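You operate a simulated robot arm through the tools that you are given. There is no shell and no other tool. Be economical: measure what you need, move in short steps, check, and stop when the job is done.

The job below is to be done with a simulated two-armed robot. You get a single attempt, and the scene is never put back.

Task
Swap the green ballast pack in the battery caddy for the orange one and lock it in.
Fine: green one into the bench tray; black lever thrown over and lock bar home with the caddy held steady with the other hand, as it slides. Set down upright: green ballast pack.

Only the result counts: the job must be done as asked and must still hold three seconds after the hand-in. Knocking over, shifting, dropping, spilling or breaking anything else fails it.

Robot
Two 7-joint arms with two-finger grippers on one trunk, on a base that drives. Base frame: it is fixed to the floor where the robot stands at the start and does not move with it; the origin is under the middle of the robot, x ahead of it, y to its left, z up; the surface under the hand at the start is at about z = 780. Lengths are in mm, angles in rad, forces in N, time in s.
The left shoulder is at the start at [23, 215, 1106], the right one opposite. With the tool pointing down near the work surface each hand reaches from about 180 to 760 mm from the robot's upright axis, wherever it stands, measured 20 degrees to its own side. Places, roughly: bay of the battery caddy [500, -200, 800]; black lever of the caddy [500, 0, 900]; lock bar of the battery caddy [500, 100, 900]; tray [500, -900, 800]. Payload 2.2 kg a hand.
Tool frame (each hand has its own): the origin (TCP) lies between the finger pads and is the grasp point; the fingertips stand 19 mm ahead of it; z points along the fingers, y is the line along which they close. The gripper opens to 116 mm. The gripper's body begins 70 mm behind the TCP.
Orientation is that of the tool frame in the base frame, as [roll, pitch, yaw] about the fixed x, y, z axes, in that order (R = Rz(yaw) Ry(pitch) Rx(roll)). With the fingers straight down and closing along the base's y, the tool's x points along the base's -x, its y along +y and its z along -z.

Tools
- The arms move only by the tool move_arm. It takes "left_moves", "right_moves" or both (then of equal length, played together; a hand with none holds still); each is one flat list of numbers, 6 for each row, row after row: the shift along the base's x, y, z in units of 150 mm (1.0 is 150 mm), then the turn, a rotation vector about the base's x, y, z in units of 120 degrees (1.0 is 120 degrees). In form: [dx, dy, dz, rx, ry, rz, dx, dy, dz, rx, ry, rz, ...]. A call has 1 to 12 rows; each row is the pose to reach, as a shift and turn from the pose commanded when the call began. "left_claw" and "right_claw" are, for a hand that has rows, the opening in per cent of the stroke, from 0 (shut) to 100 (fully open), set as the call begins (left out, the last holds). A call with a number of a shift or a turn outside -1 to 1 is refused whole. A row lasts 0.2 s, in which the tool goes at most 50 mm and 0.15 rad; a call with a longer step from one row to the next is refused whole, and so is a gripper value outside its range. Where a pose cannot be reached the arm comes as near as it can. A force on the tool above 50 N (or 10 N above the force at the start of the call, whichever is more), or a blocked arm, ends the call early, and 0.2 s more pass. Each finger halts on what it meets, pressing with about 34 N; the grip force reading is that of the motor and also rises with nothing between the fingers. The clock runs only during rows and for 0.2 s after the last one: add rows that repeat a pose to give the fingers time. The reply holds the time, the measured pose of the TCP, the force on the tool along the base axes, the opening and the grip force, in the units named above and with some noise, with the torque about the TCP (base axes, N m) and any sound that the robot's microphone picked up.
- Cameras (640 x 400 px; columns grow to the right, rows downward): "scene" is now at [124.2, -25, 1274]; the picture's right is [-0.30, -0.95, 0.00], its down [-0.55, 0.17, -0.82] and it looks along [0.78, -0.25, -0.58] (base axes); focal length 228 px, centre (320, 200). "left" rides on the left gripper at [69, 15, -96] in its tool frame; the picture's right is [-0.21, 0.98, 0.00], its down [-0.76, -0.17, -0.63] and it looks along [-0.62, -0.14, 0.77] (tool axes); focal length 251 px, centre (320, 200). "right" rides on the right gripper at [69, -15, -97] in its tool frame; the picture's right is [0.21, 0.98, 0.00], its down [-0.76, 0.17, -0.63] and it looks along [-0.62, 0.14, 0.77] (tool axes); focal length 251 px, centre (320, 200). There is no depth. A picture from a camera that has moved, and an enlarged one, comes with that camera's place and axes in the base frame and with its lens.
- grab_frame(camera): a new picture of that camera. The clock stands still meanwhile.
- raise_lower(by): slides the trunk up (or, below 0, down) by that many mm; the arms and the scene camera ride with it, the base frame stays. It gives what a move gives, with no picture.
- drive_base(legs): drives the robot by 1 to 6 legs, each [ahead, left, turn to the left] in mm, mm and rad, along the robot's own axes; the way and the turn of a leg run together, so that a leg with both is an arc; at most 1500 mm and 3.142 rad a leg. The arms and the cameras ride along, it lands a little off, and it stops where it bumps. It gives what a move gives.
- turn_head(pan, tilt): turns the head with the scene camera to pan (to the left, within 1.396 rad either way) and tilt (down, from -0.506 to 1.204), counted from straight ahead of the robot. It gives what a move gives.
- inspect(camera, box): a new picture of the part [left, top, right, bottom] of that camera's present view, enlarged. The clock stands still meanwhile.
- finish_job(): hands the job in; it is judged then, once.

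Go step by step. Nothing tells you exact positions but the pictures and the camera data: compare them with the known pose of the tool, close in by small moves and look again before you grip or let go. The budget is 120 turns and 88 pictures, counting those below and the enlarged ones. Unless the task says otherwise, let go and move clear before handing in, and close with one line.

The tools are called after "Emit:" as a command line: name --argument value ..., lists and objects as JSON in quotes. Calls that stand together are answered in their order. move_arm: Moves the arms, as the interface text tells. Its arguments: {"type":"object","properties":{"left_moves":{"type":"array"},"left_claw":{"type":"number"},"right_moves":{"type":"array"},"right_claw":{"type":"number"}},"required":[]} The other tools are called the same way: raise_lower (by) slides the trunk up or down; drive_base (legs) drives the base; turn_head (pan, tilt) turns the head that bears the scene camera; grab_frame (camera) takes a picture; inspect (camera, box) takes an enlarged picture of a part of a camera's view; finish_job () hands the job in.

At the start:

```text
t: 0.0
left_eef_pos: [459.6, 116.8, 1106.3]
left_tool_rot: [3.142, -0.002, -3.141]
left_force: [0.7, -0.5, -0.6]
left_moment: [-0.02, 0.02, -0.04]
left_gripper_width: 116.0
left_grip_force: 0.0
right_eef_pos: [372.1, -151.0, 1111.9]
right_tool_rot: [-3.14, -0.001, 3.14]
right_force: [-0.7, 0.5, -0.2]
right_moment: [0.02, 0.0, 0.02]
right_gripper_width: 115.9
right_grip_force: 0.1
trunk travel left (down, up): [-250.0, 240.0]
robot x, y, heading: [1.0, 0.6, 0.001]
head pan, tilt: [-0.307, 0.611]
```

scene: 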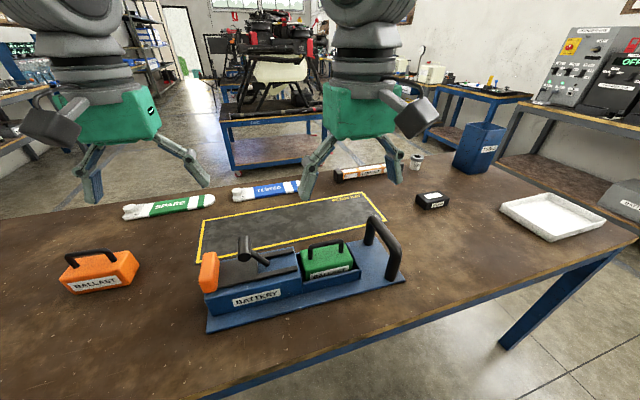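
right: 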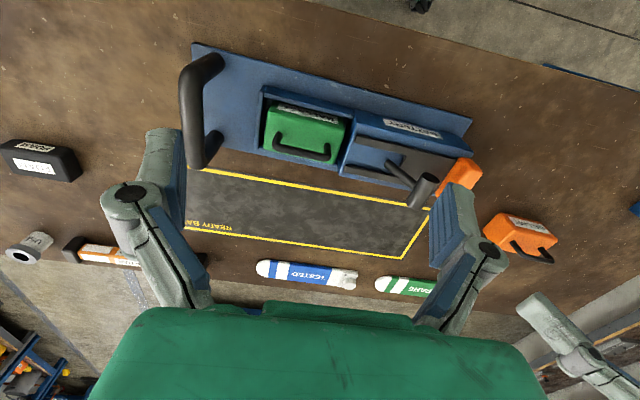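
left: 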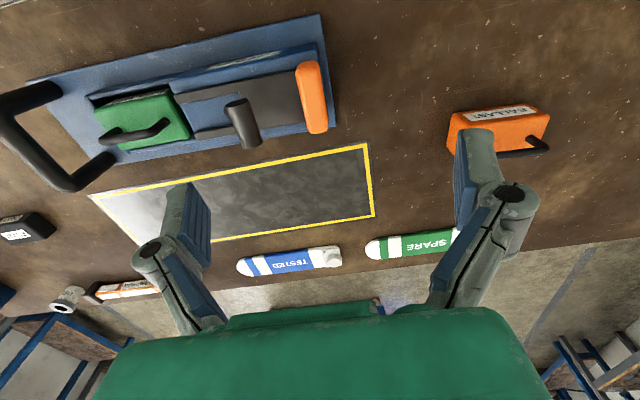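

I see the caddy ahead with the green pack in its bay, the lever and lock bar to its left, the orange pack on the far left and the tray on the far right. I'll look closer before moving.

Emit:
inspect --camera "scene" --box '[180, 200, 420, 350]'

Emit:
inspect --camera "left" --box '[0, 0, 360, 225]'

Emit:
inspect --camera "right" --box '[170, 30, 570, 280]'

Emit:
inspect --camera "scene" --box '[40, 180, 240, 305]'

```text
2.67 times, centred on (300, 275) of scene
camera zoom: at [124.2, -25.0, 1274.0], right [-0.3, -0.95, 0.0], down [-0.55, 0.17, -0.82], along [0.78, -0.25, -0.58], focal length 607 px, centre (373, 0)
```

zoom: 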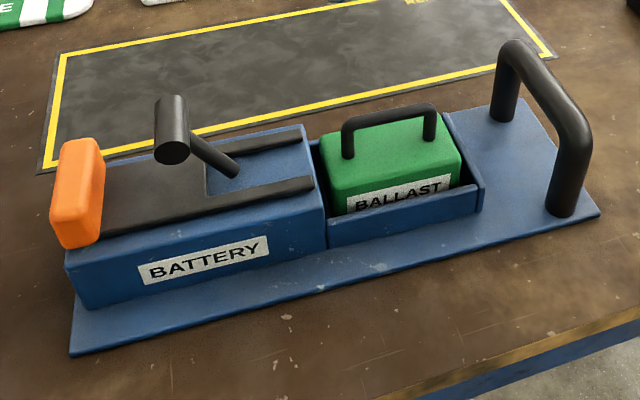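

```text
1.78 times, centred on (180, 112) of left
camera zoom: at [388.8, 132.0, 1202.3], right [0.21, 0.98, 0.0], down [0.76, -0.17, 0.63], along [0.62, -0.14, -0.78], focal length 447 px, centre (569, 356)
```

zoom: 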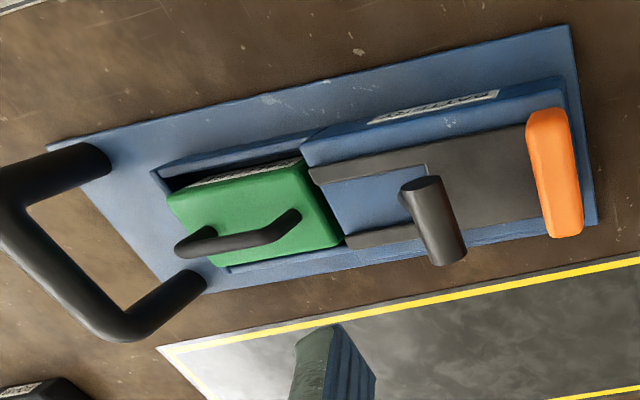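

```text
1.60 times, centred on (370, 155) of right
camera zoom: at [302.6, -166.6, 1209.7], right [-0.21, 0.98, 0.0], down [0.76, 0.17, 0.63], along [0.62, 0.14, -0.78], focal length 402 px, centre (240, 272)
```

zoom: 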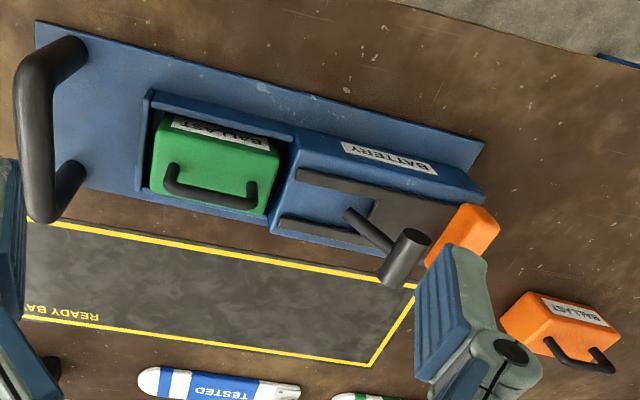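

```text
3.20 times, centred on (140, 242) of scene
camera zoom: at [124.2, -25.0, 1274.0], right [-0.3, -0.95, 0.0], down [-0.55, 0.17, -0.82], along [0.78, -0.25, -0.58], focal length 728 px, centre (896, 64)
```

zoom: 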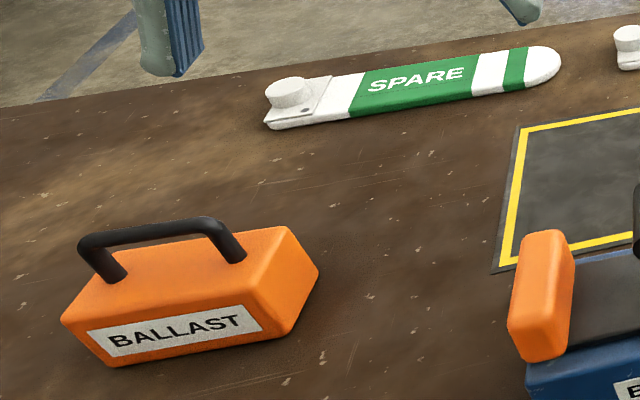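

The green pack's handle bar is at about [480, -152, 884] and runs along y. I'll take the right hand above it, turned a quarter so that it closes along x, and look.

Emit:
move_arm --right_moves '[0.0655, 0, -0.0739, 0, 0, 0.0682, 0.1309, 0, -0.1478, 0, 0, 0.1364, 0.1964, 0, -0.2217, 0, 0, 0.2045, 0.2618, 0, -0.2956, 0, 0, 0.2727, 0.3273, 0, -0.3695, 0, 0, 0.3409, 0.3927, 0, -0.4435, 0, 0, 0.4091, 0.4582, 0, -0.5174, 0, 0, 0.4773, 0.5236, 0, -0.5913, 0, 0, 0.5455, 0.5891, 0, -0.6652, 0, 0, 0.6136, 0.6545, 0, -0.7391, 0, 0, 0.6818, 0.72, 0, -0.813, 0, 0, 0.75, 0.72, 0, -0.813, 0, 0, 0.75]' --right_claw 50

Emit:
grab_frame --camera "right"

Emit:
grab_frame --camera "scene"

```text
t: 2.6
left_eef_pos: [456.3, 115.7, 1108.5]
left_tool_rot: [3.14, 0.002, 3.141]
left_force: [-0.6, -0.5, -0.3]
left_moment: [-0.04, 0.0, 0.01]
left_gripper_width: 115.8
left_grip_force: 0.1
right_eef_pos: [476.3, -151.9, 991.5]
right_tool_rot: [3.141, 0.003, -1.568]
right_force: [0.5, -0.5, 0.0]
right_moment: [0.02, -0.03, -0.02]
right_gripper_width: 57.9
right_grip_force: 0.0
trunk travel left (down, up): [-250.0, 240.0]
robot x, y, heading: [1.0, 2.9, -0.001]
head pan, tilt: [-0.307, 0.611]
```

```text
80 pictures are left
camera right: at [491.5, -221.1, 1087.9], right [-0.98, -0.22, 0.0], down [-0.17, 0.75, 0.63], along [-0.14, 0.62, -0.77], focal length 251 px, centre (320, 200)
```

right: 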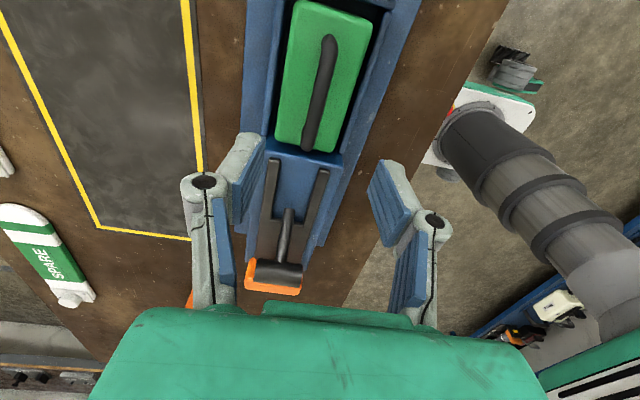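

```text
79 pictures are left
camera scene: at [124.7, -25.1, 1274.0], right [-0.3, -0.95, 0.0], down [-0.55, 0.17, -0.82], along [0.78, -0.25, -0.58], focal length 228 px, centre (320, 200)
```

scene: 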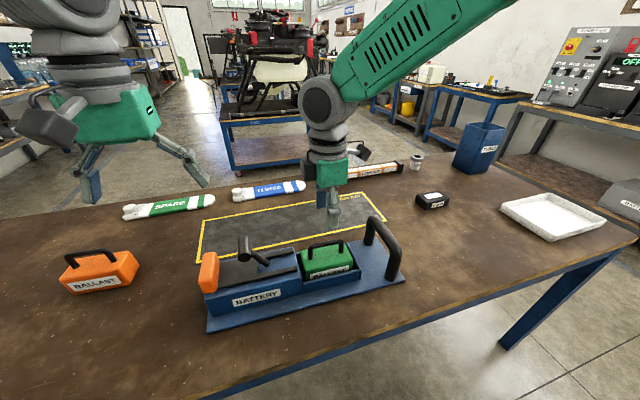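

The handle bar lies under the hand at x ≈ 478, midpoint y ≈ -157. I'll go down around it with half-open fingers and check.

Emit:
move_arm --right_moves '[0, -0.03, -0.2, 0, 0, 0, 0, -0.03, -0.4, 0, 0, 0, 0, -0.03, -0.55, 0, 0, 0, 0, -0.03, -0.65, 0, 0, 0, 0, -0.03, -0.69, 0, 0, 0, 0, -0.03, -0.69, 0, 0, 0]'

Emit:
grab_frame --camera "right"

Emit:
inspect --camera "scene" --box '[260, 180, 420, 280]'

```text
t: 4.0
left_eef_pos: [456.5, 115.6, 1107.5]
left_tool_rot: [-3.141, 0.003, 3.141]
left_force: [1.1, 0.3, -0.6]
left_moment: [0.01, 0.01, 0.0]
left_gripper_width: 115.8
left_grip_force: 0.1
right_eef_pos: [476.7, -155.7, 888.2]
right_tool_rot: [-3.141, 0.002, -1.571]
right_force: [-0.4, 0.2, 0.3]
right_moment: [0.02, -0.01, 0.0]
right_gripper_width: 57.8
right_grip_force: 0.0
trunk travel left (down, up): [-250.0, 240.0]
robot x, y, heading: [-0.9, -2.1, -0.002]
head pan, tilt: [-0.307, 0.611]
```

```text
78 pictures are left
camera right: at [492.3, -225.3, 984.1], right [-0.98, -0.21, 0.0], down [-0.17, 0.76, 0.63], along [-0.14, 0.62, -0.77], focal length 251 px, centre (320, 200)
```

right: 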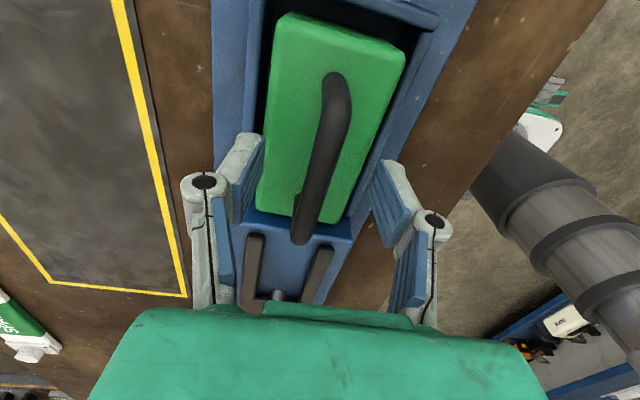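

```text
4.00 times, centred on (340, 230) of scene
camera zoom: at [125.3, -24.9, 1273.9], right [-0.3, -0.95, 0.0], down [-0.55, 0.17, -0.82], along [0.78, -0.25, -0.58], focal length 910 px, centre (240, 80)
```

zoom: 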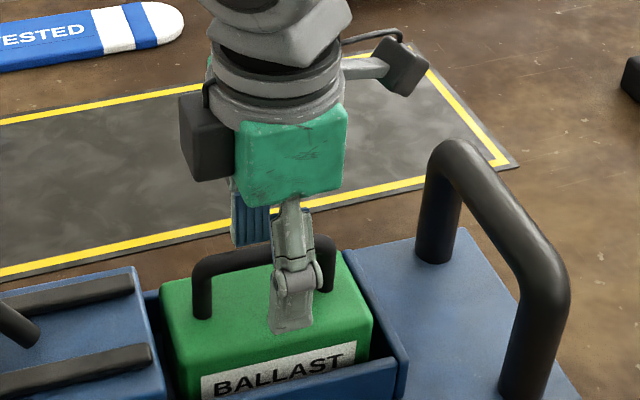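

The fingers straddle the bar at its middle. I'll close on it.

Emit:
move_arm --right_moves '[0, 0, 0, 0, 0, 0, 0, 0, 0, 0, 0, 0, 0, 0, 0, 0, 0, 0, 0, 0, 0, 0, 0, 0]' --right_claw 0

Emit:
inspect --camera "right" --box '[160, 0, 480, 200]'

```text
t: 5.0
left_eef_pos: [458.0, 116.3, 1106.7]
left_tool_rot: [-3.142, 0.001, -3.141]
left_force: [-0.8, -0.8, 0.2]
left_moment: [0.03, 0.0, -0.05]
left_gripper_width: 116.1
left_grip_force: 0.0
right_eef_pos: [477.4, -155.7, 886.7]
right_tool_rot: [3.138, 0.001, -1.571]
right_force: [-0.4, -0.3, 0.7]
right_moment: [0.0, -0.05, 0.03]
right_gripper_width: 5.9
right_grip_force: 31.4
trunk travel left (down, up): [-250.0, 240.0]
robot x, y, heading: [-0.2, -0.8, 0.002]
head pan, tilt: [-0.307, 0.611]
```

```text
2.00 times, centred on (320, 100) of right
camera zoom: at [492.5, -225.6, 983.7], right [-0.98, -0.21, 0.0], down [-0.16, 0.76, 0.63], along [-0.14, 0.62, -0.77], focal length 503 px, centre (320, 400)
```

zoom: 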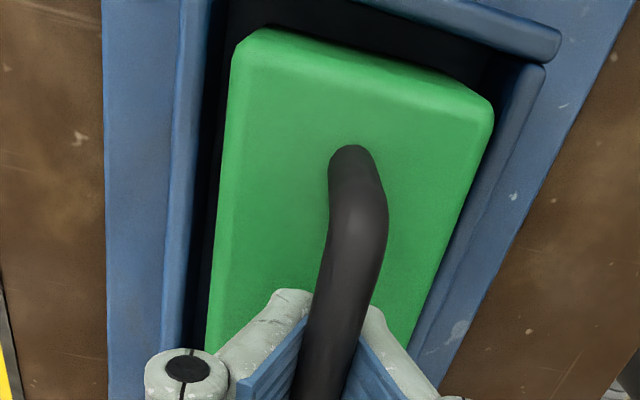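

Emit:
inspect --camera "scene" --box '[290, 210, 370, 260]'

```text
8.00 times, centred on (330, 235) of scene
camera zoom: at [126.2, -25.2, 1273.7], right [-0.3, -0.95, 0.0], down [-0.55, 0.17, -0.82], along [0.78, -0.25, -0.58], focal length 1820 px, centre (240, -80)
```

zoom: 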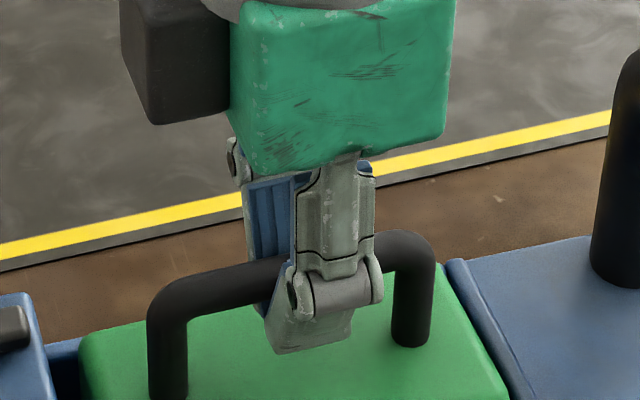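

The pads are on the bar with their tips below it. I'll lift slowly straight up.

Emit:
move_arm --right_moves '[0, 0, 0.05, 0, 0, 0, 0, 0, 0.12, 0, 0, 0, 0, 0, 0.22, 0, 0, 0, 0, 0, 0.32, 0, 0, 0, 0, 0, 0.45, 0, 0, 0, 0, 0, 0.6, 0, 0, 0, 0, 0, 0.8, 0, 0, 0, 0, 0, 0.9, 0, 0, 0]'

Emit:
grab_frame --camera "scene"

Emit:
grab_frame --camera "right"

```text
t: 6.8
left_eef_pos: [457.3, 115.6, 1106.9]
left_tool_rot: [3.14, 0.001, -3.141]
left_force: [-1.0, -0.4, 1.3]
left_moment: [0.01, 0.02, 0.02]
left_gripper_width: 116.0
left_grip_force: 0.1
right_eef_pos: [477.1, -155.7, 1023.0]
right_tool_rot: [3.14, 0.003, -1.57]
right_force: [0.5, 0.7, -7.6]
right_moment: [-0.01, 0.02, 0.02]
right_gripper_width: 6.0
right_grip_force: 31.2
trunk travel left (down, up): [-250.0, 240.0]
robot x, y, heading: [1.7, -1.9, 0.001]
head pan, tilt: [-0.307, 0.611]
```

```text
74 pictures are left
camera scene: at [125.9, -25.4, 1273.8], right [-0.3, -0.95, 0.0], down [-0.55, 0.17, -0.82], along [0.78, -0.25, -0.58], focal length 228 px, centre (320, 200)
```

scene: 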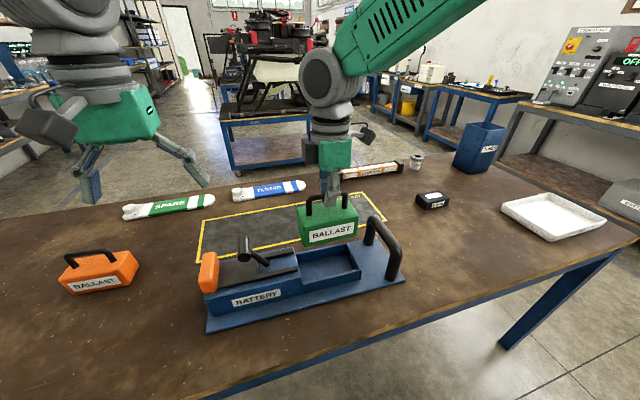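

```text
73 pictures are left
camera right: at [492.5, -225.1, 1119.6], right [-0.98, -0.22, 0.0], down [-0.17, 0.76, 0.63], along [-0.14, 0.62, -0.77], focal length 251 px, centre (320, 200)
```

right: 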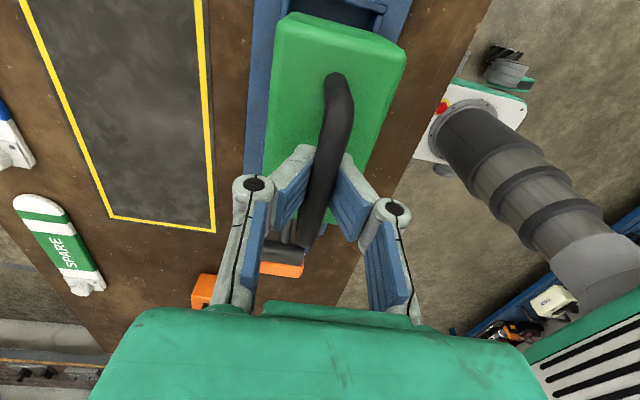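

The green pack is up and hanging straight (about 0.75 kg). I'll raise it a bit more and drive sideways to the right towards the tray.

Emit:
move_arm --right_moves '[0, 0, 0.2, 0, 0, 0, 0, 0, 0.4, 0, 0, 0, 0, 0, 0.5, 0, 0, 0]'

Emit:
drive_base --legs '[[0, -320, 0], [0, -320, 0]]'

Emit:
grab_frame --camera "scene"

```text
t: 7.6
left_eef_pos: [457.1, 117.3, 1106.3]
left_tool_rot: [3.141, 0.0, -3.141]
left_force: [-0.8, -0.3, 0.2]
left_moment: [0.0, -0.02, 0.06]
left_gripper_width: 116.0
left_grip_force: 0.1
right_eef_pos: [476.8, -156.1, 1098.1]
right_tool_rot: [3.141, 0.0, -1.572]
right_force: [-0.1, 0.6, -8.2]
right_moment: [-0.03, 0.05, 0.0]
right_gripper_width: 6.0
right_grip_force: 30.8
trunk travel left (down, up): [-250.0, 240.0]
robot x, y, heading: [-1.2, -1.5, 0.002]
head pan, tilt: [-0.307, 0.611]
```

```text
t: 11.5
left_eef_pos: [462.1, -481.1, 1099.4]
left_tool_rot: [-3.103, -0.004, 3.136]
left_force: [0.4, 2.4, 0.6]
left_moment: [-0.28, 0.1, -0.03]
left_gripper_width: 116.0
left_grip_force: 0.1
right_eef_pos: [479.5, -754.2, 1099.8]
right_tool_rot: [3.135, -0.034, -1.576]
right_force: [0.6, 4.5, -7.3]
right_moment: [-0.08, 0.0, 0.04]
right_gripper_width: 6.1
right_grip_force: 30.7
trunk travel left (down, up): [-250.0, 240.0]
robot x, y, heading: [-0.0, -634.6, -0.007]
head pan, tilt: [-0.307, 0.611]
```

```text
72 pictures are left
camera scene: at [129.8, -608.2, 1272.8], right [-0.31, -0.95, 0.04], down [-0.55, 0.14, -0.82], along [0.77, -0.28, -0.57], focal length 228 px, centre (320, 200)
```

scene: 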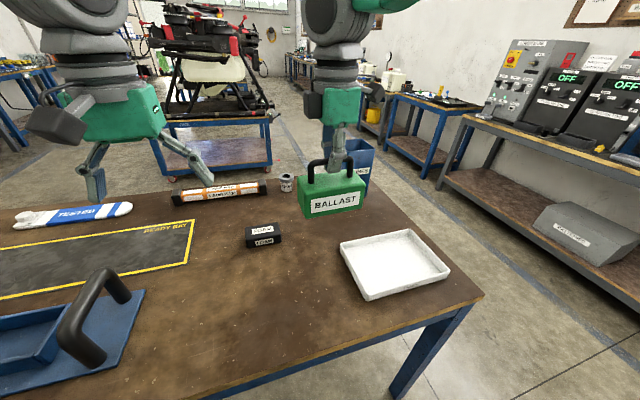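

The robot is still swaying after the drive. I'll let it settle and tilt the head to see the tray.

Emit:
turn_head --pan -0.5 --tilt 0.7

Emit:
move_arm --right_moves '[0, 0, 0, 0, 0, 0, 0, 0, 0, 0, 0, 0, 0, 0, 0, 0, 0, 0, 0, 0, 0, 0, 0, 0]'

Emit:
grab_frame --camera "scene"

Emit:
grab_frame --camera "right"

```text
t: 12.2
left_eef_pos: [451.3, -483.0, 1107.4]
left_tool_rot: [-3.112, 0.004, 3.141]
left_force: [0.7, 1.5, 0.7]
left_moment: [-0.19, 0.02, 0.01]
left_gripper_width: 116.0
left_grip_force: 0.0
right_eef_pos: [469.4, -754.1, 1103.4]
right_tool_rot: [-3.136, -0.025, -1.568]
right_force: [-0.9, 4.1, -7.4]
right_moment: [-0.09, -0.03, 0.06]
right_gripper_width: 6.0
right_grip_force: 30.3
trunk travel left (down, up): [-250.0, 240.0]
robot x, y, heading: [-1.2, -624.8, -0.004]
head pan, tilt: [-0.499, 0.7]
```

```text
t: 13.4
left_eef_pos: [446.4, -550.6, 1115.9]
left_tool_rot: [3.113, 0.008, 3.136]
left_force: [-0.7, -2.0, 0.7]
left_moment: [0.17, -0.07, -0.03]
left_gripper_width: 116.0
left_grip_force: 0.1
right_eef_pos: [463.1, -822.3, 1097.2]
right_tool_rot: [-3.134, 0.035, -1.58]
right_force: [-0.7, -3.0, -7.3]
right_moment: [0.03, 0.0, -0.02]
right_gripper_width: 5.9
right_grip_force: 30.3
trunk travel left (down, up): [-250.0, 240.0]
robot x, y, heading: [-3.7, -626.8, -0.017]
head pan, tilt: [-0.499, 0.7]
stopped in row 4 (right hand): the arm was blocked; the commanded pose is now the measured one
```

```text
71 pictures are left
camera scene: at [110.7, -674.8, 1266.1], right [-0.49, -0.87, 0.0], down [-0.56, 0.32, -0.76], along [0.67, -0.37, -0.65], focal length 228 px, centre (320, 200)
```

scene: 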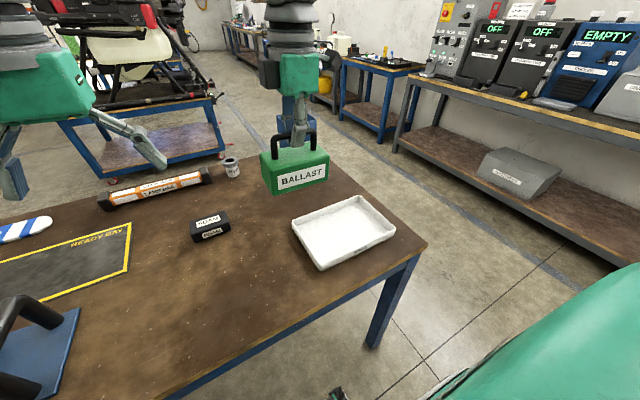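

```text
70 pictures are left
camera right: at [477.0, -895.0, 1191.4], right [-0.98, -0.21, -0.01], down [-0.17, 0.74, 0.66], along [-0.12, 0.64, -0.75], focal length 251 px, centre (320, 200)
```

right: 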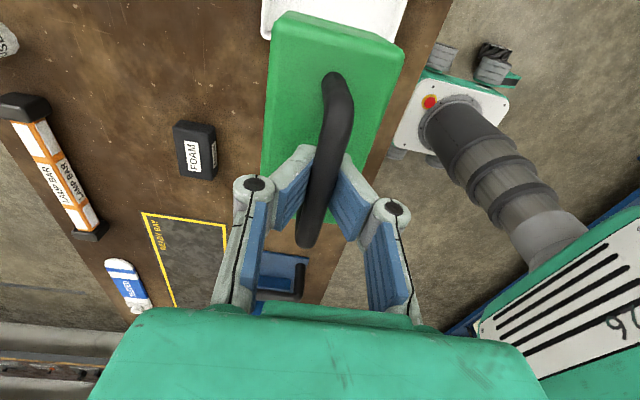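

The body is still rocking. I'll wait a bit more, then check.

Emit:
move_arm --left_moves '[0, 0, 0, 0, 0, 0, 0, 0, 0, 0, 0, 0, 0, 0, 0, 0, 0, 0, 0, 0, 0, 0, 0, 0, 0, 0, 0, 0, 0, 0, 0, 0, 0, 0, 0, 0, 0, 0, 0, 0, 0, 0, 0, 0, 0, 0, 0, 0]'

Emit:
move_arm --left_moves '[0, 0, 0, 0, 0, 0, 0, 0, 0, 0, 0, 0, 0, 0, 0, 0, 0, 0, 0, 0, 0, 0, 0, 0, 0, 0, 0, 0, 0, 0, 0, 0, 0, 0, 0, 0]'

Emit:
grab_frame --camera "scene"

```text
t: 15.4
left_eef_pos: [445.7, -562.7, 1115.1]
left_tool_rot: [3.106, 0.009, 3.129]
left_force: [0.6, -1.1, -0.9]
left_moment: [0.07, -0.01, -0.02]
left_gripper_width: 116.2
left_grip_force: 0.0
right_eef_pos: [462.3, -834.1, 1096.3]
right_tool_rot: [-3.134, 0.038, -1.581]
right_force: [0.8, -1.0, -7.7]
right_moment: [0.0, 0.03, 0.02]
right_gripper_width: 6.1
right_grip_force: 30.1
trunk travel left (down, up): [-250.0, 240.0]
robot x, y, heading: [-2.2, -636.9, -0.008]
head pan, tilt: [-0.499, 0.7]
stopped in row 8 (left hand): the arm was blocked; the commanded pose is now the measured one
```

```text
t: 16.8
left_eef_pos: [444.5, -557.6, 1114.3]
left_tool_rot: [3.113, 0.008, 3.131]
left_force: [0.0, -1.4, -0.9]
left_moment: [0.01, 0.02, -0.01]
left_gripper_width: 116.3
left_grip_force: 0.1
right_eef_pos: [461.7, -828.9, 1097.2]
right_tool_rot: [-3.133, 0.035, -1.582]
right_force: [-0.1, 0.0, -7.0]
right_moment: [0.0, 0.05, 0.01]
right_gripper_width: 5.7
right_grip_force: 30.2
trunk travel left (down, up): [-250.0, 240.0]
robot x, y, heading: [-7.4, -637.9, -0.01]
head pan, tilt: [-0.499, 0.7]
```

```text
69 pictures are left
camera scene: at [113.2, -671.4, 1266.3], right [-0.49, -0.87, 0.01], down [-0.57, 0.31, -0.76], along [0.66, -0.38, -0.64], focal length 228 px, centre (320, 200)
```

scene: 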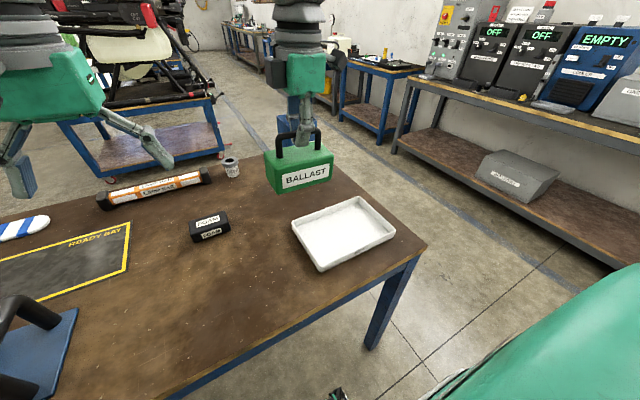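

The tray spans about x 369–540, y -822 to -1071, so its centre is near [455, -945]. I'll move the pack over it, straighten the small tilt, and come down part way.

Emit:
move_arm --right_moves '[-0.01, -0.2, 0, -0.004, 0, 0, -0.02, -0.4, 0, -0.008, 0, 0, -0.03, -0.6, 0, -0.012, 0, 0, -0.045, -0.767, -0.05, -0.0167, 0, 0, -0.045, -0.767, -0.25, -0.0167, 0, 0, -0.045, -0.767, -0.5, -0.0167, 0, 0, -0.045, -0.767, -0.7, -0.0167, 0, 0, -0.045, -0.767, -0.8, -0.0167, 0, 0, -0.045, -0.767, -0.8, -0.0167, 0, 0]'

Emit:
grab_frame --camera "scene"

Emit:
grab_frame --camera "right"

```text
t: 19.0
left_eef_pos: [440.9, -507.8, 1113.3]
left_tool_rot: [-3.125, 0.015, 3.133]
left_force: [-0.3, 2.4, -0.2]
left_moment: [-0.15, 0.01, 0.0]
left_gripper_width: 115.8
left_grip_force: 0.2
right_eef_pos: [450.3, -899.0, 990.9]
right_tool_rot: [-3.129, -0.048, -1.579]
right_force: [-0.1, 3.4, -7.2]
right_moment: [-0.05, 0.03, 0.02]
right_gripper_width: 5.7
right_grip_force: 30.1
trunk travel left (down, up): [-250.0, 240.0]
robot x, y, heading: [-5.9, -638.9, -0.013]
head pan, tilt: [-0.499, 0.7]
stopped in row 9 (right hand): the arm was blocked; the commanded pose is now the measured one
```

```text
68 pictures are left
camera scene: at [111.5, -664.6, 1266.7], right [-0.49, -0.87, 0.01], down [-0.56, 0.31, -0.77], along [0.66, -0.38, -0.64], focal length 228 px, centre (320, 200)
```

scene: 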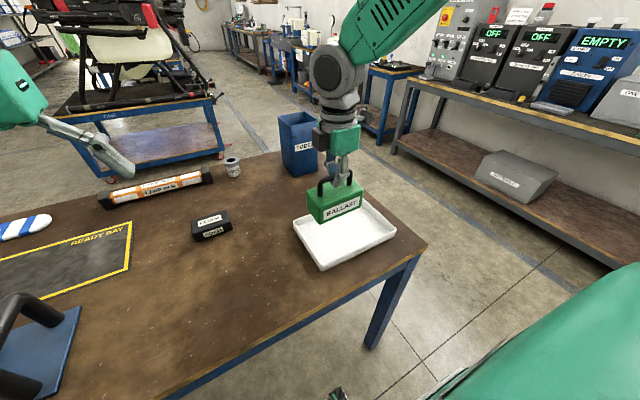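

```text
67 pictures are left
camera right: at [464.2, -963.6, 1090.9], right [-0.98, -0.21, 0.0], down [-0.17, 0.79, 0.59], along [-0.12, 0.58, -0.8], focal length 251 px, centre (320, 200)
```

right: 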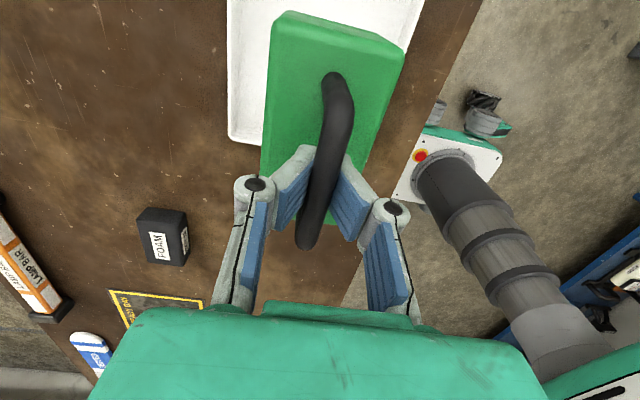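

The rocking of the body shifts the hands. I'll hold still until it dies out.

Emit:
move_arm --left_moves '[0, 0, 0, 0, 0, 0, 0, 0, 0, 0, 0, 0, 0, 0, 0, 0, 0, 0]'

Emit:
move_arm --left_moves '[0, 0, 0, 0, 0, 0, 0, 0, 0, 0, 0, 0, 0, 0, 0, 0, 0, 0, 0, 0, 0, 0, 0, 0, 0, 0, 0, 0, 0, 0, 0, 0, 0, 0, 0, 0, 0, 0, 0, 0, 0, 0, 0, 0, 0, 0, 0, 0, 0, 0, 0, 0, 0, 0, 0, 0, 0, 0, 0, 0]'

Emit:
move_arm --left_moves '[0, 0, 0, 0, 0, 0, 0, 0, 0, 0, 0, 0, 0, 0, 0, 0, 0, 0, 0, 0, 0, 0, 0, 0, 0, 0, 0, 0, 0, 0, 0, 0, 0, 0, 0, 0]'

```text
t: 19.8
left_eef_pos: [441.7, -518.9, 1113.8]
left_tool_rot: [-3.136, 0.011, 3.131]
left_force: [0.6, 1.0, 1.3]
left_moment: [-0.07, 0.03, -0.04]
left_gripper_width: 115.9
left_grip_force: 0.1
right_eef_pos: [451.5, -907.1, 987.4]
right_tool_rot: [-3.128, -0.038, -1.58]
right_force: [-0.8, 2.0, -7.6]
right_moment: [-0.04, 0.03, 0.01]
right_gripper_width: 6.1
right_grip_force: 29.9
trunk travel left (down, up): [-250.0, 240.0]
robot x, y, heading: [-2.3, -637.7, -0.013]
head pan, tilt: [-0.499, 0.7]
```

```text
t: 22.2
left_eef_pos: [436.1, -591.7, 1118.0]
left_tool_rot: [3.093, 0.02, 3.122]
left_force: [0.4, -1.6, 0.1]
left_moment: [0.12, -0.03, 0.01]
left_gripper_width: 116.0
left_grip_force: 0.0
right_eef_pos: [446.0, -973.9, 972.9]
right_tool_rot: [-3.133, 0.015, -1.593]
right_force: [0.0, -2.4, -7.9]
right_moment: [0.03, 0.05, -0.05]
right_gripper_width: 6.1
right_grip_force: 29.5
trunk travel left (down, up): [-250.0, 240.0]
robot x, y, heading: [-3.9, -652.9, -0.01]
head pan, tilt: [-0.499, 0.7]
stopped in row 10 (left hand): the arm was blocked; the commanded pose is now the measured one
```

```text
t: 23.6
left_eef_pos: [437.9, -558.5, 1116.9]
left_tool_rot: [3.123, 0.017, 3.126]
left_force: [1.5, 0.6, -0.6]
left_moment: [-0.01, 0.0, 0.03]
left_gripper_width: 115.7
left_grip_force: 0.0
right_eef_pos: [448.1, -946.5, 981.8]
right_tool_rot: [-3.131, -0.011, -1.589]
right_force: [-0.2, 0.1, -7.1]
right_moment: [0.0, 0.03, 0.02]
right_gripper_width: 6.0
right_grip_force: 29.5
trunk travel left (down, up): [-250.0, 240.0]
robot x, y, heading: [-5.2, -647.9, -0.014]
head pan, tilt: [-0.499, 0.7]
```

Emit:
raise_lower --by 0

Emit:
turn_head --pan -0.5 --tilt 0.7

Emit:
turn_head --pan -0.5 --tilt 0.75

Emit:
turn_head --pan -0.5 --tilt 0.8

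Emit:
move_arm --left_moves '[0, 0, 0, 0, 0, 0]'

Emit:
move_arm --left_moves '[0, 0, 0, 0, 0, 0]'

Emit:
move_arm --left_moves '[0, 0, 0, 0, 0, 0]'

Emit:
move_arm --left_moves '[0, 0, 0, 0, 0, 0]'

```text
t: 24.1
left_eef_pos: [438.6, -542.7, 1115.5]
left_tool_rot: [3.133, 0.017, 3.128]
left_force: [-0.3, 0.1, 0.6]
left_moment: [-0.05, -0.01, 0.03]
left_gripper_width: 115.8
left_grip_force: 0.1
right_eef_pos: [448.4, -928.7, 986.1]
right_tool_rot: [-3.131, -0.022, -1.584]
right_force: [-0.4, 1.2, -6.7]
right_moment: [-0.06, 0.01, 0.0]
right_gripper_width: 5.8
right_grip_force: 29.6
trunk travel left (down, up): [-250.0, 240.0]
robot x, y, heading: [-2.7, -646.4, -0.012]
head pan, tilt: [-0.499, 0.7]
```

```text
t: 24.7
left_eef_pos: [437.3, -603.7, 1118.4]
left_tool_rot: [3.087, 0.019, 3.121]
left_force: [0.0, -1.9, -0.4]
left_moment: [0.24, -0.02, 0.0]
left_gripper_width: 116.0
left_grip_force: 0.1
right_eef_pos: [446.0, -984.7, 970.7]
right_tool_rot: [-3.132, 0.022, -1.595]
right_force: [-0.4, -3.9, -7.9]
right_moment: [0.07, 0.01, 0.0]
right_gripper_width: 6.3
right_grip_force: 29.1
trunk travel left (down, up): [-250.0, 240.0]
robot x, y, heading: [-2.2, -653.3, -0.013]
head pan, tilt: [-0.499, 0.7]
```

```text
t: 25.4
left_eef_pos: [438.4, -563.5, 1115.1]
left_tool_rot: [3.117, 0.017, 3.124]
left_force: [0.1, 0.9, 0.1]
left_moment: [0.01, 0.03, 0.01]
left_gripper_width: 115.9
left_grip_force: 0.1
right_eef_pos: [448.6, -948.5, 980.3]
right_tool_rot: [-3.132, -0.006, -1.59]
right_force: [0.0, -0.1, -6.9]
right_moment: [-0.03, 0.06, 0.0]
right_gripper_width: 6.2
right_grip_force: 29.4
trunk travel left (down, up): [-250.0, 240.0]
robot x, y, heading: [-5.2, -646.3, -0.018]
head pan, tilt: [-0.499, 0.75]
```

```text
t: 26.0
left_eef_pos: [436.9, -515.5, 1113.6]
left_tool_rot: [-3.132, 0.017, 3.128]
left_force: [0.1, 1.1, -0.3]
left_moment: [-0.12, 0.03, 0.04]
left_gripper_width: 116.0
left_grip_force: 0.0
right_eef_pos: [447.6, -906.6, 991.5]
right_tool_rot: [-3.127, -0.041, -1.582]
right_force: [0.4, 3.2, -7.2]
right_moment: [-0.08, 0.0, 0.03]
right_gripper_width: 6.0
right_grip_force: 29.5
trunk travel left (down, up): [-250.0, 240.0]
robot x, y, heading: [-4.2, -633.6, -0.011]
head pan, tilt: [-0.499, 0.799]
```

```text
t: 26.6
left_eef_pos: [433.3, -587.5, 1118.0]
left_tool_rot: [3.103, 0.023, 3.117]
left_force: [0.1, -1.4, -0.3]
left_moment: [0.02, -0.06, -0.02]
left_gripper_width: 116.4
left_grip_force: 0.2
right_eef_pos: [443.1, -971.4, 977.5]
right_tool_rot: [-3.131, 0.007, -1.596]
right_force: [1.0, -0.4, -7.2]
right_moment: [0.01, 0.02, -0.02]
right_gripper_width: 5.9
right_grip_force: 29.4
trunk travel left (down, up): [-250.0, 240.0]
robot x, y, heading: [-0.7, -659.9, -0.015]
head pan, tilt: [-0.499, 0.799]
stopped in row 1 (left hand): the arm was blocked; the commanded pose is now the measured one
```

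```text
t: 27.0
left_eef_pos: [433.8, -559.2, 1115.2]
left_tool_rot: [3.128, 0.019, 3.123]
left_force: [-0.3, 1.2, 0.4]
left_moment: [-0.08, 0.03, 0.0]
left_gripper_width: 115.9
left_grip_force: 0.0
right_eef_pos: [445.1, -946.6, 984.6]
right_tool_rot: [-3.13, -0.018, -1.593]
right_force: [0.2, 1.5, -7.3]
right_moment: [-0.02, 0.02, 0.01]
right_gripper_width: 6.2
right_grip_force: 28.5
trunk travel left (down, up): [-250.0, 240.0]
robot x, y, heading: [-3.7, -652.9, -0.012]
head pan, tilt: [-0.499, 0.799]
```

```text
t: 27.4
left_eef_pos: [434.1, -600.6, 1119.3]
left_tool_rot: [3.095, 0.021, 3.116]
left_force: [0.2, -0.8, -1.3]
left_moment: [0.08, -0.01, -0.01]
left_gripper_width: 116.0
left_grip_force: 0.0
right_eef_pos: [443.5, -984.9, 974.3]
right_tool_rot: [-3.13, 0.015, -1.596]
right_force: [0.5, -0.9, -7.6]
right_moment: [0.0, 0.02, -0.03]
right_gripper_width: 6.1
right_grip_force: 29.1
trunk travel left (down, up): [-250.0, 240.0]
robot x, y, heading: [-5.6, -659.3, -0.02]
head pan, tilt: [-0.499, 0.799]
```

```text
t: 28.0
left_eef_pos: [429.5, -594.7, 1121.6]
left_tool_rot: [3.095, 0.023, 3.12]
left_force: [0.1, -1.4, -0.2]
left_moment: [0.12, -0.02, 0.01]
left_gripper_width: 116.0
left_grip_force: 0.0
right_eef_pos: [440.5, -977.9, 976.3]
right_tool_rot: [-3.128, 0.016, -1.595]
right_force: [-0.8, -1.4, -7.9]
right_moment: [0.06, 0.02, -0.02]
right_gripper_width: 5.9
right_grip_force: 28.9
trunk travel left (down, up): [-250.0, 240.0]
robot x, y, heading: [-2.9, -657.3, -0.012]
head pan, tilt: [-0.499, 0.799]
stopped in row 1 (left hand): the arm was blocked; the commanded pose is now the measured one
```

The rocking isn't dying out, so the base may be standing on or against something. I'll look at the floor.

Emit:
turn_head --pan -1.2 --tilt 1.1

Emit:
grab_frame --camera "scene"

Emit:
grab_frame --camera "right"

```text
t: 29.1
left_eef_pos: [431.7, -599.5, 1121.1]
left_tool_rot: [3.091, 0.024, 3.121]
left_force: [-1.1, -0.8, -1.0]
left_moment: [0.11, -0.02, 0.02]
left_gripper_width: 115.8
left_grip_force: 0.0
right_eef_pos: [440.6, -981.6, 975.0]
right_tool_rot: [-3.127, 0.019, -1.594]
right_force: [-0.1, -1.1, -7.5]
right_moment: [0.03, 0.02, -0.04]
right_gripper_width: 6.1
right_grip_force: 28.6
trunk travel left (down, up): [-250.0, 240.0]
robot x, y, heading: [-3.3, -655.5, -0.006]
head pan, tilt: [-1.201, 1.1]
```

```text
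66 pictures are left
camera scene: at [59.9, -746.5, 1234.2], right [-0.94, -0.35, -0.01], down [-0.31, 0.85, -0.43], along [0.15, -0.4, -0.9], focal length 228 px, centre (320, 200)
```

scene: 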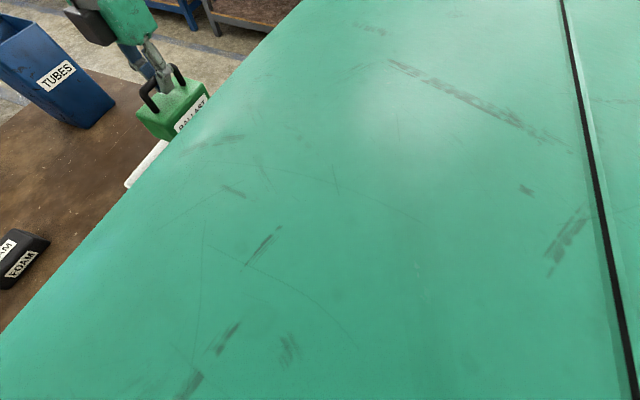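

```text
65 pictures are left
camera right: at [453.2, -1053.1, 1070.7], right [-0.98, -0.19, -0.02], down [-0.16, 0.75, 0.64], along [-0.11, 0.63, -0.76], focal length 251 px, centre (320, 200)
```

right: 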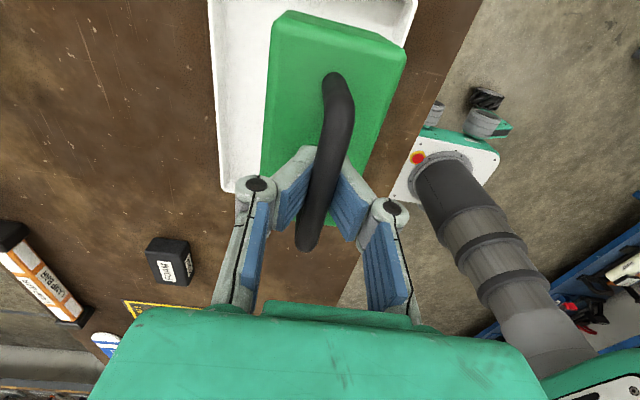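

Emit:
turn_head --pan -0.6 --tilt 0.8

Emit:
turn_head --pan -0.6 --tilt 0.8

Emit:
turn_head --pan -0.6 --tilt 0.8

Emit:
turn_head --pan -0.6 --tilt 0.8

```text
t: 30.1
left_eef_pos: [431.2, -566.9, 1119.3]
left_tool_rot: [3.115, 0.022, 3.124]
left_force: [0.1, -1.0, 0.0]
left_moment: [0.0, 0.0, 0.01]
left_gripper_width: 116.0
left_grip_force: 0.1
right_eef_pos: [441.5, -952.5, 982.9]
right_tool_rot: [-3.126, -0.006, -1.592]
right_force: [-0.4, 0.3, -7.4]
right_moment: [0.0, 0.05, -0.01]
right_gripper_width: 5.9
right_grip_force: 28.4
trunk travel left (down, up): [-250.0, 240.0]
robot x, y, heading: [-1.1, -650.8, -0.014]
head pan, tilt: [-0.6, 0.799]
```

```text
t: 30.7
left_eef_pos: [429.6, -608.2, 1120.9]
left_tool_rot: [3.084, 0.022, 3.12]
left_force: [-0.7, -0.9, 0.1]
left_moment: [0.09, -0.02, 0.0]
left_gripper_width: 115.9
left_grip_force: 0.0
right_eef_pos: [440.7, -990.5, 972.4]
right_tool_rot: [-3.129, 0.024, -1.596]
right_force: [0.8, -1.6, -7.8]
right_moment: [0.0, 0.04, 0.03]
right_gripper_width: 5.9
right_grip_force: 28.5
trunk travel left (down, up): [-250.0, 240.0]
robot x, y, heading: [-5.4, -655.4, -0.01]
head pan, tilt: [-0.6, 0.799]
```

```text
t: 31.3
left_eef_pos: [430.7, -560.5, 1118.8]
left_tool_rot: [3.119, 0.023, 3.123]
left_force: [-0.3, 0.2, 0.6]
left_moment: [-0.06, 0.0, -0.01]
left_gripper_width: 116.1
left_grip_force: 0.1
right_eef_pos: [442.7, -945.8, 984.4]
right_tool_rot: [-3.127, -0.01, -1.59]
right_force: [0.3, 1.2, -7.6]
right_moment: [-0.04, 0.05, 0.01]
right_gripper_width: 5.9
right_grip_force: 28.6
trunk travel left (down, up): [-250.0, 240.0]
robot x, y, heading: [-5.6, -648.0, -0.015]
head pan, tilt: [-0.6, 0.799]
```

```text
t: 31.9
left_eef_pos: [431.2, -548.2, 1118.9]
left_tool_rot: [3.131, 0.022, 3.129]
left_force: [-0.5, 1.1, 0.9]
left_moment: [-0.1, 0.0, 0.0]
left_gripper_width: 116.1
left_grip_force: 0.1
right_eef_pos: [442.5, -935.9, 985.7]
right_tool_rot: [-3.123, -0.019, -1.59]
right_force: [0.0, 1.4, -7.5]
right_moment: [-0.06, 0.02, 0.03]
right_gripper_width: 5.9
right_grip_force: 28.5
trunk travel left (down, up): [-250.0, 240.0]
robot x, y, heading: [-1.4, -646.9, -0.018]
head pan, tilt: [-0.6, 0.799]
```

The sway is slowly fading. Long head swings will pass the time without commanding the arms.

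Emit:
turn_head --pan 1.39 --tilt 0.8

Emit:
turn_head --pan -1.39 --tilt 0.8

Emit:
turn_head --pan -0.6 --tilt 0.8

Emit:
turn_head --pan -0.6 --tilt 0.8

```text
t: 33.8
left_eef_pos: [430.8, -549.3, 1119.2]
left_tool_rot: [3.126, 0.022, 3.126]
left_force: [0.1, 1.0, 1.3]
left_moment: [-0.1, 0.03, -0.02]
left_gripper_width: 116.2
left_grip_force: 0.0
right_eef_pos: [442.4, -936.8, 985.6]
right_tool_rot: [-3.125, -0.017, -1.587]
right_force: [0.1, 1.9, -6.4]
right_moment: [-0.03, 0.03, 0.0]
right_gripper_width: 6.2
right_grip_force: 28.5
trunk travel left (down, up): [-250.0, 240.0]
robot x, y, heading: [-3.7, -643.9, -0.014]
head pan, tilt: [1.389, 0.799]
```

```text
t: 36.2
left_eef_pos: [430.8, -535.1, 1117.3]
left_tool_rot: [3.139, 0.021, 3.13]
left_force: [0.1, 1.5, 0.7]
left_moment: [-0.16, 0.02, -0.01]
left_gripper_width: 115.8
left_grip_force: 0.1
right_eef_pos: [443.1, -923.8, 990.6]
right_tool_rot: [-3.122, -0.028, -1.587]
right_force: [-0.2, 2.0, -6.7]
right_moment: [-0.08, 0.06, 0.03]
right_gripper_width: 6.0
right_grip_force: 28.9
trunk travel left (down, up): [-250.0, 240.0]
robot x, y, heading: [-2.4, -643.2, -0.013]
head pan, tilt: [-1.389, 0.799]
```

```text
t: 37.4
left_eef_pos: [430.8, -590.7, 1119.8]
left_tool_rot: [3.097, 0.024, 3.121]
left_force: [0.0, -1.0, 0.8]
left_moment: [0.09, -0.04, 0.0]
left_gripper_width: 116.1
left_grip_force: 0.0
right_eef_pos: [441.0, -975.3, 976.2]
right_tool_rot: [-3.128, 0.014, -1.596]
right_force: [-0.5, -1.4, -7.4]
right_moment: [0.01, -0.01, 0.0]
right_gripper_width: 6.0
right_grip_force: 28.8
trunk travel left (down, up): [-250.0, 240.0]
robot x, y, heading: [-3.4, -657.8, -0.016]
head pan, tilt: [-0.6, 0.799]
```

```text
t: 38.0
left_eef_pos: [431.8, -532.5, 1117.2]
left_tool_rot: [3.14, 0.022, 3.13]
left_force: [0.2, 0.8, 0.6]
left_moment: [-0.11, 0.02, 0.03]
left_gripper_width: 115.9
left_grip_force: 0.1
right_eef_pos: [442.2, -921.3, 990.5]
right_tool_rot: [-3.122, -0.032, -1.585]
right_force: [1.5, 3.1, -6.6]
right_moment: [-0.02, 0.0, -0.04]
right_gripper_width: 6.0
right_grip_force: 28.6
trunk travel left (down, up): [-250.0, 240.0]
robot x, y, heading: [-4.1, -643.2, -0.013]
head pan, tilt: [-0.6, 0.799]
```

Emit:
drive_base --legs '[[5, 5, 0]]'

Emit:
move_arm --left_moves '[0, 0, 0, 0, 0, 0]'

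Emit:
raise_lower --by 0

Emit:
raise_lower --by 0

Emit:
raise_lower --by 0

Emit:
raise_lower --by 0

```text
t: 38.7
left_eef_pos: [435.1, -539.8, 1119.7]
left_tool_rot: [3.132, 0.024, 3.127]
left_force: [-0.4, 1.5, -0.2]
left_moment: [-0.08, 0.03, -0.02]
left_gripper_width: 116.0
left_grip_force: 0.2
right_eef_pos: [444.8, -926.4, 989.4]
right_tool_rot: [-3.125, -0.023, -1.587]
right_force: [1.3, 1.9, -7.2]
right_moment: [-0.03, 0.01, 0.04]
right_gripper_width: 6.1
right_grip_force: 29.0
trunk travel left (down, up): [-250.0, 240.0]
robot x, y, heading: [0.5, -641.2, -0.015]
head pan, tilt: [-0.6, 0.799]
```

```text
t: 39.1
left_eef_pos: [433.7, -564.5, 1120.3]
left_tool_rot: [3.111, 0.027, 3.123]
left_force: [-0.5, -0.3, -0.3]
left_moment: [0.09, 0.0, 0.0]
left_gripper_width: 115.7
left_grip_force: 0.1
right_eef_pos: [444.6, -950.3, 983.8]
right_tool_rot: [-3.123, -0.002, -1.589]
right_force: [-0.3, -0.2, -8.6]
right_moment: [0.02, -0.01, -0.02]
right_gripper_width: 6.0
right_grip_force: 28.6
trunk travel left (down, up): [-250.0, 240.0]
robot x, y, heading: [4.8, -642.4, -0.014]
head pan, tilt: [-0.6, 0.799]
```

```text
t: 39.6
left_eef_pos: [433.4, -519.3, 1120.4]
left_tool_rot: [-3.138, 0.026, 3.132]
left_force: [0.1, 1.4, 0.1]
left_moment: [-0.08, 0.01, -0.02]
left_gripper_width: 115.9
left_grip_force: 0.0
right_eef_pos: [445.0, -909.7, 993.0]
right_tool_rot: [-3.121, -0.035, -1.584]
right_force: [0.6, 0.9, -7.8]
right_moment: [-0.06, 0.01, 0.01]
right_gripper_width: 6.0
right_grip_force: 28.7
trunk travel left (down, up): [-250.0, 240.0]
robot x, y, heading: [-0.3, -632.6, -0.012]
head pan, tilt: [-0.6, 0.799]
```

```text
t: 40.1
left_eef_pos: [432.1, -581.7, 1123.3]
left_tool_rot: [3.101, 0.028, 3.124]
left_force: [0.4, -0.6, 0.2]
left_moment: [0.08, 0.04, 0.0]
left_gripper_width: 116.1
left_grip_force: 0.1
right_eef_pos: [444.0, -964.4, 979.2]
right_tool_rot: [-3.125, 0.012, -1.59]
right_force: [-0.3, -2.2, -8.1]
right_moment: [0.06, 0.0, 0.0]
right_gripper_width: 5.9
right_grip_force: 28.9
trunk travel left (down, up): [-250.0, 240.0]
robot x, y, heading: [0.1, -643.7, -0.013]
head pan, tilt: [-0.6, 0.799]
```

```text
t: 40.6
left_eef_pos: [434.4, -519.3, 1119.1]
left_tool_rot: [-3.136, 0.024, 3.133]
left_force: [-0.4, 2.0, -0.9]
left_moment: [-0.19, 0.0, 0.0]
left_gripper_width: 116.0
left_grip_force: 0.0
right_eef_pos: [444.9, -907.6, 993.5]
right_tool_rot: [-3.119, -0.036, -1.583]
right_force: [0.4, 3.4, -7.2]
right_moment: [-0.11, -0.01, 0.04]
right_gripper_width: 6.2
right_grip_force: 28.4
trunk travel left (down, up): [-250.0, 240.0]
robot x, y, heading: [4.0, -634.2, -0.01]
head pan, tilt: [-0.6, 0.799]
```

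```text
t: 41.1
left_eef_pos: [433.6, -566.1, 1121.7]
left_tool_rot: [3.11, 0.024, 3.125]
left_force: [-0.2, -0.4, 0.9]
left_moment: [0.05, -0.01, -0.02]
left_gripper_width: 116.1
left_grip_force: 0.1
right_eef_pos: [443.9, -951.3, 982.7]
right_tool_rot: [-3.124, 0.001, -1.59]
right_force: [-0.3, -1.5, -8.7]
right_moment: [-0.01, 0.0, 0.0]
right_gripper_width: 5.8
right_grip_force: 28.9
trunk travel left (down, up): [-250.0, 240.0]
robot x, y, heading: [3.9, -646.4, -0.013]
head pan, tilt: [-0.6, 0.799]
```

Emit:
move_arm --left_moves '[0, 0, 0, 0, 0, 0, 0, 0, 0, 0, 0, 0, 0, 0, 0, 0, 0, 0, 0, 0, 0, 0, 0, 0, 0, 0, 0, 0, 0, 0, 0, 0, 0, 0, 0, 0, 0, 0, 0, 0, 0, 0, 0, 0, 0, 0, 0, 0, 0, 0, 0, 0, 0, 0, 0, 0, 0, 0, 0, 0, 0, 0, 0, 0, 0, 0, 0, 0, 0, 0, 0, 0]' --right_moves '[0, 0, 0, 0, 0, 0, 0, 0, 0, 0, 0, 0, 0, 0, 0, 0, 0, 0, 0, 0, 0, 0, 0, 0, 0, 0, 0, 0, 0, 0, 0, 0, 0, 0, 0, 0, 0, 0, 0, 0, 0, 0, 0, 0, 0, 0, 0, 0, 0, 0, 0, 0, 0, 0, 0, 0, 0, 0, 0, 0, 0, 0, 0, 0, 0, 0, 0, 0, 0, 0, 0, 0]'

Emit:
raise_lower --by 100

Emit:
raise_lower --by -100

```text
t: 43.7
left_eef_pos: [433.2, -559.5, 1121.6]
left_tool_rot: [3.114, 0.024, 3.127]
left_force: [-0.6, -0.3, 0.1]
left_moment: [0.04, 0.0, 0.0]
left_gripper_width: 116.1
left_grip_force: 0.0
right_eef_pos: [443.5, -946.3, 982.9]
right_tool_rot: [-3.124, -0.004, -1.588]
right_force: [0.1, -1.0, -6.9]
right_moment: [0.0, -0.01, 0.01]
right_gripper_width: 5.7
right_grip_force: 28.9
trunk travel left (down, up): [-250.0, 240.0]
robot x, y, heading: [1.1, -642.9, -0.013]
head pan, tilt: [-0.6, 0.799]
```

```text
t: 45.0
left_eef_pos: [433.1, -537.8, 1219.0]
left_tool_rot: [3.131, 0.024, 3.128]
left_force: [-0.3, 1.3, -0.8]
left_moment: [-0.04, -0.01, 0.02]
left_gripper_width: 116.1
left_grip_force: 0.0
right_eef_pos: [444.9, -926.4, 1087.1]
right_tool_rot: [-3.121, -0.021, -1.589]
right_force: [0.2, 0.8, -7.2]
right_moment: [-0.01, 0.01, -0.01]
right_gripper_width: 6.1
right_grip_force: 28.7
trunk travel left (down, up): [-350.0, 140.0]
robot x, y, heading: [-0.7, -638.5, -0.013]
head pan, tilt: [-0.6, 0.799]
```

```text
t: 46.4
left_eef_pos: [432.7, -552.4, 1121.8]
left_tool_rot: [3.121, 0.026, 3.125]
left_force: [-0.4, 0.0, 0.7]
left_moment: [0.04, -0.04, -0.01]
left_gripper_width: 116.2
left_grip_force: 0.0
right_eef_pos: [443.8, -937.6, 985.2]
right_tool_rot: [-3.123, -0.011, -1.588]
right_force: [0.2, 0.4, -7.7]
right_moment: [-0.01, 0.0, 0.03]
right_gripper_width: 6.0
right_grip_force: 28.4
trunk travel left (down, up): [-250.0, 240.0]
robot x, y, heading: [0.7, -638.1, -0.015]
head pan, tilt: [-0.6, 0.799]
```

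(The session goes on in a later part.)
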